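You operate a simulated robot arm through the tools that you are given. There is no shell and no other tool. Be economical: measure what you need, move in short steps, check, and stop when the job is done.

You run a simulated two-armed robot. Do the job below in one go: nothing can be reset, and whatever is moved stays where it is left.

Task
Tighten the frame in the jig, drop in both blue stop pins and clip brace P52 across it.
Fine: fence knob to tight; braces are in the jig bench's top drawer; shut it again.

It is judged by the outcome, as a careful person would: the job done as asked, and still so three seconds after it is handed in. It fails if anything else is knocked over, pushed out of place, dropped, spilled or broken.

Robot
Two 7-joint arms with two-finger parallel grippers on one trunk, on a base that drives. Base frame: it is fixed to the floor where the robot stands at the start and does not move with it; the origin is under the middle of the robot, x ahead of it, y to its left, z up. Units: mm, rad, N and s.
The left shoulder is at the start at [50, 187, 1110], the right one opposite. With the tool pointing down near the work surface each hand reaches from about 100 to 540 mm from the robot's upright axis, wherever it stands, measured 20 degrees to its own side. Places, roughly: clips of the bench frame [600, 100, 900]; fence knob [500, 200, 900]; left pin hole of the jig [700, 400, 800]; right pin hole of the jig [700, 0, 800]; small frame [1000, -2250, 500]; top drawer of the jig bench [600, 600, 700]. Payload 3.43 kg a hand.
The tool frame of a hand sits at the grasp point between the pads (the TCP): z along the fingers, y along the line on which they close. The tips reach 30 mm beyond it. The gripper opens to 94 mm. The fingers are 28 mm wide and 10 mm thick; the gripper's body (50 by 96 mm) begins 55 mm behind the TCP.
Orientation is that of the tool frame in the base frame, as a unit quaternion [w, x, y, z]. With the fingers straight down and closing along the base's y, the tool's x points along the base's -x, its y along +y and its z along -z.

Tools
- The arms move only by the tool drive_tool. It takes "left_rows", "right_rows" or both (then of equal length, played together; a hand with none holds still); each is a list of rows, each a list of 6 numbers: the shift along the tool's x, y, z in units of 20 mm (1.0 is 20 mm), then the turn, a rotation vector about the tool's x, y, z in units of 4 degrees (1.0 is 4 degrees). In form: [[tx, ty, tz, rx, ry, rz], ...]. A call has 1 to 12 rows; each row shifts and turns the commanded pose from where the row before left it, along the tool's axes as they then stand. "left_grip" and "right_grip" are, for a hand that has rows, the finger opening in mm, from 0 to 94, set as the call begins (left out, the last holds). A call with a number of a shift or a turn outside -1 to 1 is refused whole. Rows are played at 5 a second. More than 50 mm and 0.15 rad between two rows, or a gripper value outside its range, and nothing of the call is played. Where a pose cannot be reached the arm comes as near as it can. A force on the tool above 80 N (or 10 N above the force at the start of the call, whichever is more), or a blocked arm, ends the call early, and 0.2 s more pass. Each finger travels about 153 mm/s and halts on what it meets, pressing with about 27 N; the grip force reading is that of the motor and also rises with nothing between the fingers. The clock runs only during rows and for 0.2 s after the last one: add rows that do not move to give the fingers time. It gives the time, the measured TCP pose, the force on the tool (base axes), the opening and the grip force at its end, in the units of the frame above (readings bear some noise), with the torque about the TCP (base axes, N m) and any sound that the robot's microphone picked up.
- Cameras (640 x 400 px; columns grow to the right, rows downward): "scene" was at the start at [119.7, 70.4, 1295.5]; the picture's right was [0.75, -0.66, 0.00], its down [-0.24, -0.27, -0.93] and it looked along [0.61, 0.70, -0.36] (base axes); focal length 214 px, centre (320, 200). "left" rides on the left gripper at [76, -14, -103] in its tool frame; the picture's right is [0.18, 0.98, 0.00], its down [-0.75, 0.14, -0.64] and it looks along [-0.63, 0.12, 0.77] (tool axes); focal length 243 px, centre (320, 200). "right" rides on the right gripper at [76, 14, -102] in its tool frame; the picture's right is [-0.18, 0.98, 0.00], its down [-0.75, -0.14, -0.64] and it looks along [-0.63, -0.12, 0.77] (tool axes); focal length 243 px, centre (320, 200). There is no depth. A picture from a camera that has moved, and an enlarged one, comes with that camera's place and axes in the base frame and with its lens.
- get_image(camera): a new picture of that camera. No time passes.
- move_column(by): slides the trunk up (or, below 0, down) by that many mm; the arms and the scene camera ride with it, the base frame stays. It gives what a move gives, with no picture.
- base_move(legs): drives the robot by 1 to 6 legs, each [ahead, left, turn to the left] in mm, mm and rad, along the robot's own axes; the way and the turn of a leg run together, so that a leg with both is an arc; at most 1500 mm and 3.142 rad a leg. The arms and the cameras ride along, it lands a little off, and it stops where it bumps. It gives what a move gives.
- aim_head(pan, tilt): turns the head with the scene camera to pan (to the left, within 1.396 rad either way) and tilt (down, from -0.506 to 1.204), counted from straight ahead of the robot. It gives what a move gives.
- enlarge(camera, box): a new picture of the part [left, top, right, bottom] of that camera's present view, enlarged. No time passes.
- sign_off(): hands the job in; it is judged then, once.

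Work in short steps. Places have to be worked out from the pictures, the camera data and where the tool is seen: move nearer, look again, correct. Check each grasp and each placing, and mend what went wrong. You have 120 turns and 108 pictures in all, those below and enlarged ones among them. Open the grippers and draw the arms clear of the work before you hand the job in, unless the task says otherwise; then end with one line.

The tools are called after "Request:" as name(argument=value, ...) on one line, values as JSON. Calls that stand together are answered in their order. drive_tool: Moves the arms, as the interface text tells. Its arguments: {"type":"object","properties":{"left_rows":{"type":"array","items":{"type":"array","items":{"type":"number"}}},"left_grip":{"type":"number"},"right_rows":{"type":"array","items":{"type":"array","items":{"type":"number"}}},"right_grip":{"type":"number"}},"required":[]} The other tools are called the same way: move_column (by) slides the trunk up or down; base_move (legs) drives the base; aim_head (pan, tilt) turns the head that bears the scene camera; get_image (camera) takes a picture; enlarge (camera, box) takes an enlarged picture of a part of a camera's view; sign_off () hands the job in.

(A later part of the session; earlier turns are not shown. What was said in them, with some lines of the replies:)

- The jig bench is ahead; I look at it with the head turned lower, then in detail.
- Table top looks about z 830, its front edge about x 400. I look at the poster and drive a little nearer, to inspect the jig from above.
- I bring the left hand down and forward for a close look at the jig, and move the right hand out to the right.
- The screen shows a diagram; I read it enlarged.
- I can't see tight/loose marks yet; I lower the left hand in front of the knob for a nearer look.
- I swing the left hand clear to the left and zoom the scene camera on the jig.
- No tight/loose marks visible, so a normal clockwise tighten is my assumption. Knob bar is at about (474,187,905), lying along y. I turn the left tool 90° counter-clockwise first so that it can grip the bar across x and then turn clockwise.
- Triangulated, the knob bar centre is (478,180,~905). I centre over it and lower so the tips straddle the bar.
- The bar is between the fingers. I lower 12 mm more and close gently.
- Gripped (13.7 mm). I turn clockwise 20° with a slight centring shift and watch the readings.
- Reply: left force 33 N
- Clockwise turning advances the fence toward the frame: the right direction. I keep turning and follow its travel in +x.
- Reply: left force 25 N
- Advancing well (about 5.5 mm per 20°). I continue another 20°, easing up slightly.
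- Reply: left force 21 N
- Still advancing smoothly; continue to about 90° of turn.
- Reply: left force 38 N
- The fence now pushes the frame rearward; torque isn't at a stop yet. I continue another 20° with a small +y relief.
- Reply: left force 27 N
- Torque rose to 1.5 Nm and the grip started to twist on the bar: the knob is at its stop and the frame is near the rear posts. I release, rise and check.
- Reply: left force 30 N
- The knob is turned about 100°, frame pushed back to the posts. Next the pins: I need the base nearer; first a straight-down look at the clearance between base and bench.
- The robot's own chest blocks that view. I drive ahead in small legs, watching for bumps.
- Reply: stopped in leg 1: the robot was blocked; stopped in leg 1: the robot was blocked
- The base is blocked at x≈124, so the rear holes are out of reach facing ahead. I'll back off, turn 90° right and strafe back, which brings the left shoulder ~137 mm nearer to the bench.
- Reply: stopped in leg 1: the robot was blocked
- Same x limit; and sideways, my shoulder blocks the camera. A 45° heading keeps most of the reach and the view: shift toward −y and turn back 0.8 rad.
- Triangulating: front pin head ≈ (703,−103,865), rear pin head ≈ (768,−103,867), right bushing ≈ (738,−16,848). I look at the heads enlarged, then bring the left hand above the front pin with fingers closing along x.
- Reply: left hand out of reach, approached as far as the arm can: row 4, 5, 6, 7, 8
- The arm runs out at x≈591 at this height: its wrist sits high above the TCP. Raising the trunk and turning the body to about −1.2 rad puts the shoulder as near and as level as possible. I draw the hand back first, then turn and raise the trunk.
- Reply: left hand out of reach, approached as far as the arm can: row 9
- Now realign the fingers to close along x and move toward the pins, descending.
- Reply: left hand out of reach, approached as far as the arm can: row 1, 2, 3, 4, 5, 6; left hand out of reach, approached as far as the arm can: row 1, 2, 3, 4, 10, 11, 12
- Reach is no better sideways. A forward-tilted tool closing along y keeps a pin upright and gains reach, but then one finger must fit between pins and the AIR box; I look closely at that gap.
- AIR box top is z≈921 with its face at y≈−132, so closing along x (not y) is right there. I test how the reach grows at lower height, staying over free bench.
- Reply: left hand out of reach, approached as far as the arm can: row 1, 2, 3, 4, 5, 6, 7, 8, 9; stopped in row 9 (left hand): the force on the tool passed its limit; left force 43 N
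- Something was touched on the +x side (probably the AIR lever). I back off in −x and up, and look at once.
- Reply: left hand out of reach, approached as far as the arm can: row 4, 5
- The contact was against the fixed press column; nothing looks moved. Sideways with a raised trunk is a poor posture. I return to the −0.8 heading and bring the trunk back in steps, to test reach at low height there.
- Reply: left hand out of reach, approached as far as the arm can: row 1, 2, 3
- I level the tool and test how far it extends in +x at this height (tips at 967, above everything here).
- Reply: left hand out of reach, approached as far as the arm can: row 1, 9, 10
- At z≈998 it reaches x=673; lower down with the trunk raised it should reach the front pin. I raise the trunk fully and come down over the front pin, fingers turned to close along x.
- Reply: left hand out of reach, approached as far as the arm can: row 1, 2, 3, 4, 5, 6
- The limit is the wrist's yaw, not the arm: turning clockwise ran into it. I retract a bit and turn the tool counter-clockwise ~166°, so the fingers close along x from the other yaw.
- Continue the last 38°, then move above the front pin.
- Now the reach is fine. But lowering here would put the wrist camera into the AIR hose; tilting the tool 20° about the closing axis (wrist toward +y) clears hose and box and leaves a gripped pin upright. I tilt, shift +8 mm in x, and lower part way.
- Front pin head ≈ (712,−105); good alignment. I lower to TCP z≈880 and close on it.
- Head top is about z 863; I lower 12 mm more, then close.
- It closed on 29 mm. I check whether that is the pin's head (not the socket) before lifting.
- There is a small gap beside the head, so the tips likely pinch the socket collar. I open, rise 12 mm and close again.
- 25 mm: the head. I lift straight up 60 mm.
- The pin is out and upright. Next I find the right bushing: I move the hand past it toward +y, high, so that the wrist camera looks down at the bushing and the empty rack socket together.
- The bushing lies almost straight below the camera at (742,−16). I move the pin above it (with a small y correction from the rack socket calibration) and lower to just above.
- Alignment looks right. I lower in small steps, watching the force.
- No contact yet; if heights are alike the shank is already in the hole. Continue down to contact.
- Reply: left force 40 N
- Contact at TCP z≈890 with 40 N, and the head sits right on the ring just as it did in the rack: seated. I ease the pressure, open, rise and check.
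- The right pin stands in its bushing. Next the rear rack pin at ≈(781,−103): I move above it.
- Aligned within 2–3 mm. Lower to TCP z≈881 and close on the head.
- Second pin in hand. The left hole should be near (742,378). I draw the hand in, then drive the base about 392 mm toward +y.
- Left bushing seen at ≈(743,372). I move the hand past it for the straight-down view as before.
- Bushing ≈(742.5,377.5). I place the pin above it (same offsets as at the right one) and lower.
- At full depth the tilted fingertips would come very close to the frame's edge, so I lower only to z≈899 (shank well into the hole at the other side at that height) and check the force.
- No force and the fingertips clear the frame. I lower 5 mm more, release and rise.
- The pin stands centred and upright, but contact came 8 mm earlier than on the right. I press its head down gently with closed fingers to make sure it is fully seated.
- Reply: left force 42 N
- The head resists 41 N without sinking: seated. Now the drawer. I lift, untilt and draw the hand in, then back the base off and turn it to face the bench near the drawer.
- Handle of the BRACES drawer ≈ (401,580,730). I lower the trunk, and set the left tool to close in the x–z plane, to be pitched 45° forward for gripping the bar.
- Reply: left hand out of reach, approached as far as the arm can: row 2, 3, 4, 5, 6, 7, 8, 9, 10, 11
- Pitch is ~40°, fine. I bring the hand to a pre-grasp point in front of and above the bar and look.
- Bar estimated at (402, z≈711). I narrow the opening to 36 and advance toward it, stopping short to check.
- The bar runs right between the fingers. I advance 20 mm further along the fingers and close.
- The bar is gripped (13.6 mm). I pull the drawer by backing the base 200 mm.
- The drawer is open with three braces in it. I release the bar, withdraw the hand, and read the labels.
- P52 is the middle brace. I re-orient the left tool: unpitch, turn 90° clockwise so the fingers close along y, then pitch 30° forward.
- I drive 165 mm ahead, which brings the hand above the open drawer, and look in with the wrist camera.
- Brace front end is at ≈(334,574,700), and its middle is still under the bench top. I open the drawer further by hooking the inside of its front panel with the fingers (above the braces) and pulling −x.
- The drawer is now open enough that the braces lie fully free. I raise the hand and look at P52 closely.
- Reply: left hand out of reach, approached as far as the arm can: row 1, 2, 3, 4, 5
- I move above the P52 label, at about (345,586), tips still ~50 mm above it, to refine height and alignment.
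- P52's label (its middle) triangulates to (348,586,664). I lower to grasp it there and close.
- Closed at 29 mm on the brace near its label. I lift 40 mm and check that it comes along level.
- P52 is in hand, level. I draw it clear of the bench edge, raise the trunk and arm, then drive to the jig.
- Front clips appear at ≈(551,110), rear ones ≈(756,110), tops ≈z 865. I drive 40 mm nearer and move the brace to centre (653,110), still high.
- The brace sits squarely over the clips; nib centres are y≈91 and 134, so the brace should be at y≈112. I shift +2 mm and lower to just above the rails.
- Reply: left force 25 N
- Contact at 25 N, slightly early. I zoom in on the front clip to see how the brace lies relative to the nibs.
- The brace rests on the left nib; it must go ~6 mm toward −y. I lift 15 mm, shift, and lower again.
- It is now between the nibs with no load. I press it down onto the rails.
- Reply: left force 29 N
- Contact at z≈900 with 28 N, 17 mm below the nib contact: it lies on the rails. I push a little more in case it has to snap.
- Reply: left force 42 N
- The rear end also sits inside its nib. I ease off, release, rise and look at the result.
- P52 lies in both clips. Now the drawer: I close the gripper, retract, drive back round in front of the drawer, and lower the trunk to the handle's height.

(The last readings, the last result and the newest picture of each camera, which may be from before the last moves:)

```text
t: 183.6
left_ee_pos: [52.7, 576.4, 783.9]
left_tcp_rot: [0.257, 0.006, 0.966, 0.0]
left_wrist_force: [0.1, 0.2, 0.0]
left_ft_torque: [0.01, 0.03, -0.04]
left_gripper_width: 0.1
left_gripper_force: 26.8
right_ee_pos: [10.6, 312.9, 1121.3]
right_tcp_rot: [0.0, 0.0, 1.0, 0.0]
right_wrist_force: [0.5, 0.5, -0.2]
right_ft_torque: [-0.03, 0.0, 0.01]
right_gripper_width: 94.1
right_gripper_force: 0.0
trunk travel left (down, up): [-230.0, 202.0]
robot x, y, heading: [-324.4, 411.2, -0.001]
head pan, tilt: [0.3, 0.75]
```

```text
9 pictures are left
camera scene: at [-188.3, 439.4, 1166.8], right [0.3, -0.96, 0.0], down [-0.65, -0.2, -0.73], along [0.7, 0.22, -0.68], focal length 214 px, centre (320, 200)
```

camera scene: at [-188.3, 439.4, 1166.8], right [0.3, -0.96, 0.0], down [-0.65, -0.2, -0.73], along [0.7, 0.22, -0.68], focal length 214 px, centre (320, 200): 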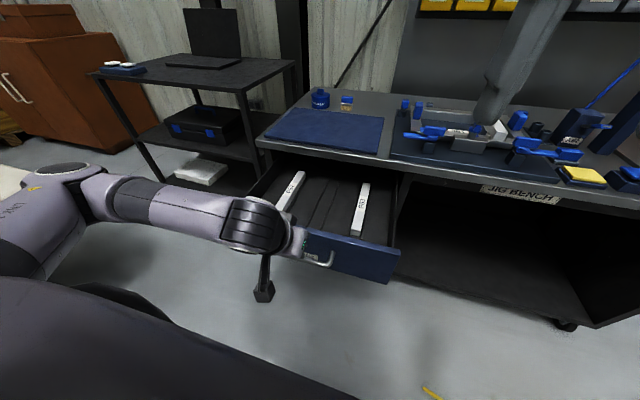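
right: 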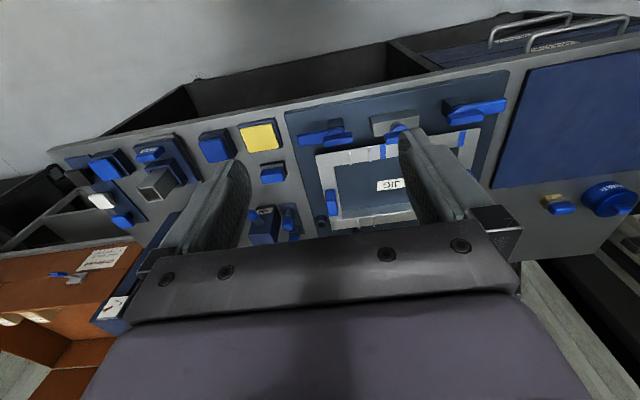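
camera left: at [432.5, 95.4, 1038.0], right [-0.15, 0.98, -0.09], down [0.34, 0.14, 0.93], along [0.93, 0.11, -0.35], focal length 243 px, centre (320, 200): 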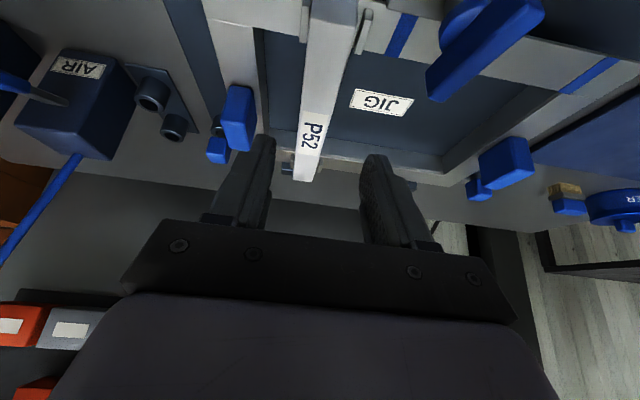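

The handle bar is just ahead of the fingers (x≈90). I back off 20 mm, lower to bar height, then push forward gently with the base.

Request:
base_move(legs=[[-20, 0, 0]])

Request:
move_column(by=-68)

Request:
base_move(legs=[[130, 0, 0]])

Request:
get_image(camera="scene")

```text
t: 184.4
left_ee_pos: [33.8, 576.3, 785.1]
left_tcp_rot: [0.258, 0.006, 0.966, 0.0]
left_wrist_force: [0.2, -0.3, 0.4]
left_ft_torque: [0.02, 0.03, 0.0]
left_gripper_width: 0.0
left_gripper_force: 26.8
right_ee_pos: [-10.7, 312.2, 1121.6]
right_tcp_rot: [0.0, 0.0, 1.0, 0.0]
right_wrist_force: [-0.3, -1.3, 0.1]
right_ft_torque: [-0.01, 0.01, -0.01]
right_gripper_width: 94.1
right_gripper_force: 0.1
trunk travel left (down, up): [-230.0, 202.0]
robot x, y, heading: [-344.3, 410.2, -0.003]
head pan, tilt: [0.3, 0.75]
```

```text
t: 185.5
left_ee_pos: [34.2, 575.9, 715.7]
left_tcp_rot: [0.257, 0.005, 0.966, 0.001]
left_wrist_force: [0.4, 0.0, 0.1]
left_ft_torque: [0.0, -0.01, 0.01]
left_gripper_width: 0.0
left_gripper_force: 27.1
right_ee_pos: [-9.4, 312.9, 1053.2]
right_tcp_rot: [0.001, 0.0, 1.0, 0.0]
right_wrist_force: [0.5, -0.9, 0.3]
right_ft_torque: [-0.02, 0.01, -0.01]
right_gripper_width: 93.8
right_gripper_force: 0.1
trunk travel left (down, up): [-162.0, 270.0]
robot x, y, heading: [-345.5, 413.4, 0.001]
head pan, tilt: [0.3, 0.75]
```

```text
t: 186.8
left_ee_pos: [164.8, 577.5, 718.9]
left_tcp_rot: [0.257, 0.005, 0.966, 0.001]
left_wrist_force: [-0.5, -0.2, -0.4]
left_ft_torque: [-0.04, 0.01, 0.04]
left_gripper_width: 0.0
left_gripper_force: 27.4
right_ee_pos: [121.6, 312.4, 1054.2]
right_tcp_rot: [0.0, -0.001, 1.0, 0.001]
right_wrist_force: [0.3, 0.5, -0.2]
right_ft_torque: [0.02, 0.01, -0.01]
right_gripper_width: 93.9
right_gripper_force: 0.0
trunk travel left (down, up): [-162.0, 270.0]
robot x, y, heading: [-217.4, 409.7, 0.0]
head pan, tilt: [0.3, 0.75]
```

```text
8 pictures are left
camera scene: at [-77.0, 439.6, 1098.8], right [0.3, -0.96, 0.0], down [-0.65, -0.2, -0.73], along [0.7, 0.22, -0.68], focal length 214 px, centre (320, 200)
```

scene: 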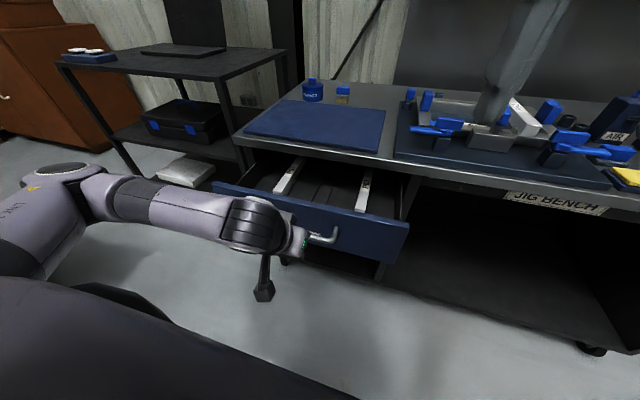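

The drawer is sliding in. I push on 190 mm, then finish with force-limited arm rows.

Request:
base_move(legs=[[185, 0, 0]])

Request:
drive_tool(left_rows=[[-0.43, 0, 0.25, 0, 0, 0], [-0.43, 0, 0.25, 0, 0, 0], [-0.43, 0, 0.25, 0, 0, 0], [-0.43, 0, 0.25, 0, 0, 0], [0, 0, 0, 0, 0, 0]])

Request:
get_image(camera="scene")

```text
t: 188.3
left_ee_pos: [348.5, 574.5, 716.8]
left_tcp_rot: [0.259, 0.007, 0.966, -0.002]
left_wrist_force: [1.1, 0.4, -0.1]
left_ft_torque: [0.02, -0.04, -0.01]
left_gripper_width: 0.0
left_gripper_force: 26.9
right_ee_pos: [303.5, 310.4, 1054.0]
right_tcp_rot: [0.0, 0.002, 1.0, 0.0]
right_wrist_force: [0.7, -0.9, -0.1]
right_ft_torque: [0.02, 0.02, -0.02]
right_gripper_width: 94.2
right_gripper_force: 0.1
trunk travel left (down, up): [-162.0, 270.0]
robot x, y, heading: [-32.9, 411.0, -0.002]
head pan, tilt: [0.3, 0.75]
```

```text
t: 189.5
left_ee_pos: [377.8, 574.9, 713.1]
left_tcp_rot: [0.247, 0.011, 0.969, -0.001]
left_wrist_force: [-56.1, 5.4, -2.5]
left_ft_torque: [0.29, 0.74, 0.29]
left_gripper_width: 0.1
left_gripper_force: 26.8
right_ee_pos: [301.1, 311.0, 1055.6]
right_tcp_rot: [0.003, 0.001, 1.0, 0.0]
right_wrist_force: [0.2, 0.0, 0.8]
right_ft_torque: [0.01, 0.01, 0.01]
right_gripper_width: 93.9
right_gripper_force: 0.1
trunk travel left (down, up): [-162.0, 270.0]
robot x, y, heading: [-34.6, 416.6, -0.004]
head pan, tilt: [0.3, 0.75]
```

```text
7 pictures are left
camera scene: at [102.2, 439.0, 1099.2], right [0.29, -0.96, 0.0], down [-0.65, -0.2, -0.73], along [0.7, 0.21, -0.68], focal length 214 px, centre (320, 200)
```

scene: 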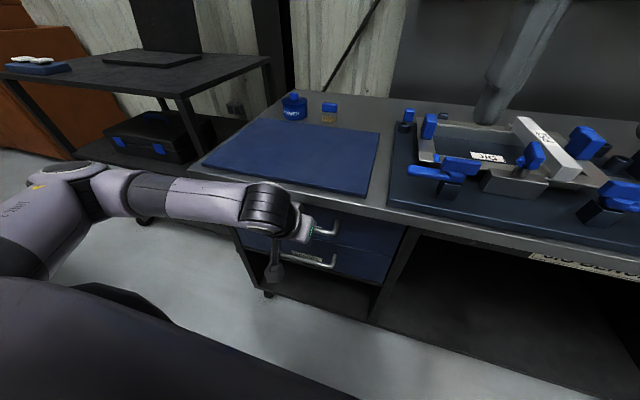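

The drawer is shut (56 N stop, fronts flush). I retract the hand, back off, raise the trunk, open the gripper, and check everything.

Request:
drive_tool(left_rows=[[0.866, 0, -0.5, 0, 0, 0], [0.866, 0, -0.5, 0, 0, 0], [0.866, 0, -0.5, 0, 0, 0], [0, 0, 0, 0, 0, 0]])

Request:
base_move(legs=[[-150, -150, 0]])

Request:
move_column(by=240)

Request:
drive_tool(left_rows=[[0, 0, -0.5, 0, 0, 0], [0, 0, 0, 0, 0, 0], [0, 0, 0, 0, 0, 0]], left_grip=94)

Request:
get_image(camera="scene")

```text
t: 190.5
left_ee_pos: [328.7, 574.9, 716.3]
left_tcp_rot: [0.26, 0.008, 0.966, -0.002]
left_wrist_force: [0.3, 1.1, -0.1]
left_ft_torque: [0.03, 0.02, -0.03]
left_gripper_width: 0.0
left_gripper_force: 27.4
right_ee_pos: [303.9, 311.1, 1053.8]
right_tcp_rot: [0.001, 0.001, 1.0, 0.001]
right_wrist_force: [0.4, 0.6, -0.6]
right_ft_torque: [0.01, -0.02, -0.01]
right_gripper_width: 93.9
right_gripper_force: 0.0
trunk travel left (down, up): [-162.0, 270.0]
robot x, y, heading: [-30.6, 412.4, -0.008]
head pan, tilt: [0.3, 0.75]
```

```text
t: 192.2
left_ee_pos: [181.5, 424.9, 717.1]
left_tcp_rot: [0.259, 0.008, 0.966, -0.002]
left_wrist_force: [0.3, -0.3, 0.0]
left_ft_torque: [0.02, -0.02, 0.0]
left_gripper_width: 0.0
left_gripper_force: 26.7
right_ee_pos: [156.8, 161.5, 1052.5]
right_tcp_rot: [0.001, 0.002, 1.0, 0.0]
right_wrist_force: [0.0, 0.0, 0.5]
right_ft_torque: [-0.03, 0.01, 0.02]
right_gripper_width: 94.0
right_gripper_force: 0.0
trunk travel left (down, up): [-162.0, 270.0]
robot x, y, heading: [-181.6, 267.6, -0.005]
head pan, tilt: [0.3, 0.75]
```

```text
t: 194.7
left_ee_pos: [181.8, 425.8, 956.1]
left_tcp_rot: [0.258, 0.007, 0.966, -0.001]
left_wrist_force: [0.8, 1.1, 0.2]
left_ft_torque: [-0.01, 0.05, 0.01]
left_gripper_width: 0.0
left_gripper_force: 26.5
right_ee_pos: [157.7, 161.7, 1294.1]
right_tcp_rot: [0.0, 0.001, 1.0, 0.0]
right_wrist_force: [0.9, -0.5, -0.3]
right_ft_torque: [-0.03, 0.01, 0.01]
right_gripper_width: 94.0
right_gripper_force: 0.0
trunk travel left (down, up): [-402.0, 30.0]
robot x, y, heading: [-178.5, 263.8, -0.008]
head pan, tilt: [0.3, 0.75]
```

```text
t: 195.4
left_ee_pos: [177.2, 424.9, 965.9]
left_tcp_rot: [0.259, 0.007, 0.966, -0.001]
left_wrist_force: [0.1, 0.1, -0.1]
left_ft_torque: [0.02, -0.02, -0.03]
left_gripper_width: 94.0
left_gripper_force: 0.0
right_ee_pos: [157.5, 162.1, 1294.1]
right_tcp_rot: [0.002, 0.002, 1.0, 0.0]
right_wrist_force: [-0.2, -0.6, 0.7]
right_ft_torque: [0.0, -0.02, 0.03]
right_gripper_width: 94.2
right_gripper_force: 0.0
trunk travel left (down, up): [-402.0, 30.0]
robot x, y, heading: [-178.8, 263.4, -0.004]
head pan, tilt: [0.3, 0.75]
```

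```text
6 pictures are left
camera scene: at [-40.5, 289.5, 1338.8], right [0.29, -0.96, 0.0], down [-0.65, -0.2, -0.73], along [0.7, 0.21, -0.68], focal length 214 px, centre (320, 200)
```

scene: 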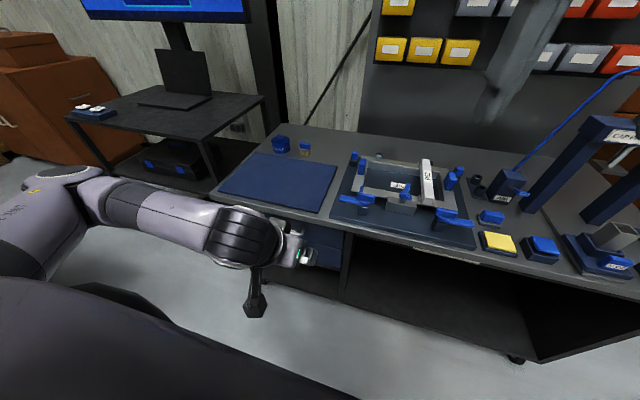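

Request:
enlarge(camera="scene", box=[320, 140, 480, 240])

Request:
enlarge(camera="scene", box=[470, 130, 560, 190])

```text
4.00 times, centred on (400, 190) of scene
camera zoom: at [-40.5, 289.5, 1338.8], right [0.29, -0.96, 0.0], down [-0.65, -0.2, -0.73], along [0.7, 0.21, -0.68], focal length 858 px, centre (0, 240)
```

zoom: 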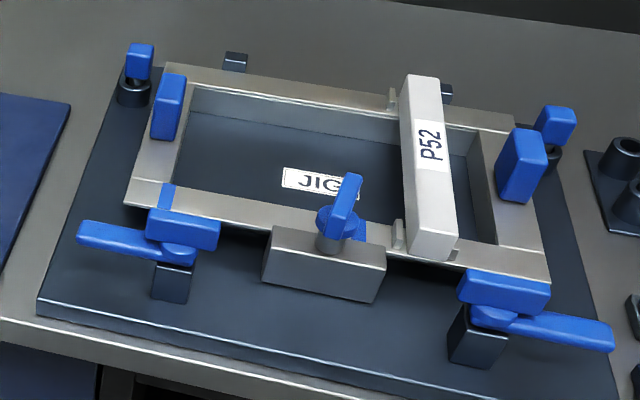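

```text
6.67 times, centred on (515, 160) of scene
camera zoom: at [-40.5, 289.5, 1338.8], right [0.29, -0.96, 0.0], down [-0.65, -0.2, -0.73], along [0.7, 0.21, -0.68], focal length 1430 px, centre (-980, 467)
```

zoom: 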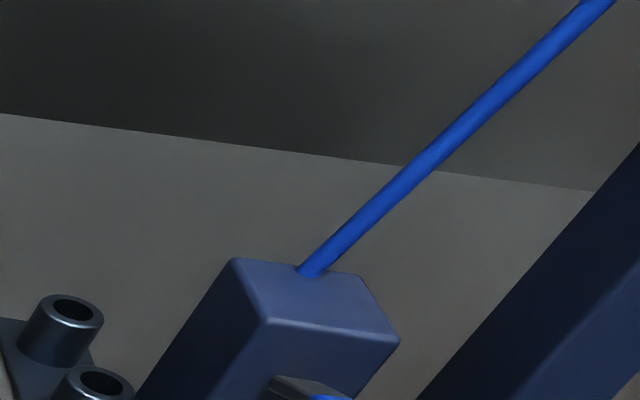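

Brace and knob look right. I zoom on the left pin to check that it is fully down.

Request:
enlarge(camera="scene", box=[335, 140, 385, 175])

Request:
enlarge(camera="scene", box=[435, 155, 485, 190])

```text
11.43 times, centred on (360, 158) of scene
camera zoom: at [-40.5, 289.5, 1338.8], right [0.29, -0.96, 0.0], down [-0.65, -0.2, -0.73], along [0.7, 0.21, -0.68], focal length 2451 px, centre (-137, 686)
```

zoom: 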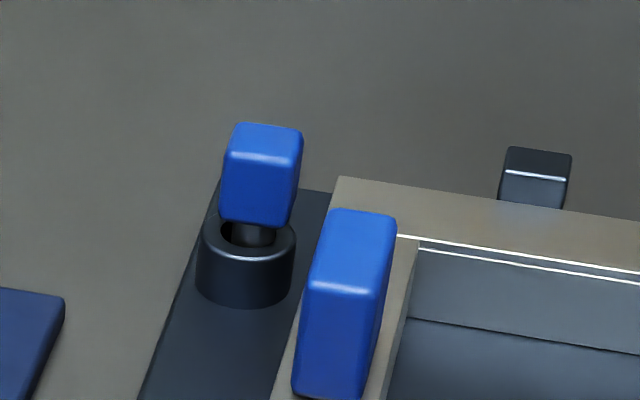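

```text
11.43 times, centred on (460, 172) of scene
camera zoom: at [-40.5, 289.5, 1338.8], right [0.29, -0.96, 0.0], down [-0.65, -0.2, -0.73], along [0.7, 0.21, -0.68], focal length 2451 px, centre (-1280, 514)
```

zoom: 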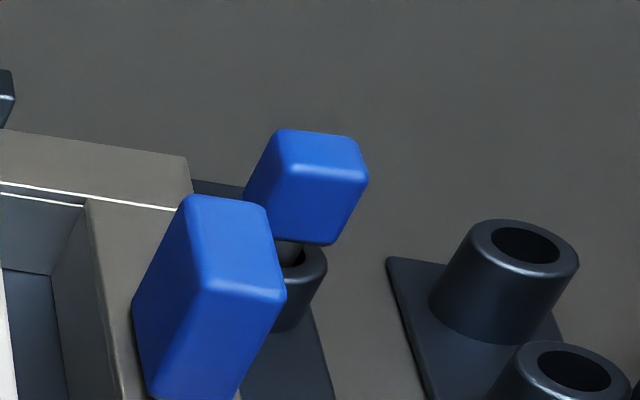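

Both pins stand bottomed in their bushings at the same height. The knob is tight, the brace is in the clips, the drawer is shut, and the hands are open and clear. I hand the job in.

Request:
sign_off()

```text
The job is handed in.
```

I tightened the frame with the fence knob, put both blue stop pins in, clipped brace P52 across it and shut the drawer. I took clockwise as tight, since the knob has no tight or loose marks, and turned it until it stopped.
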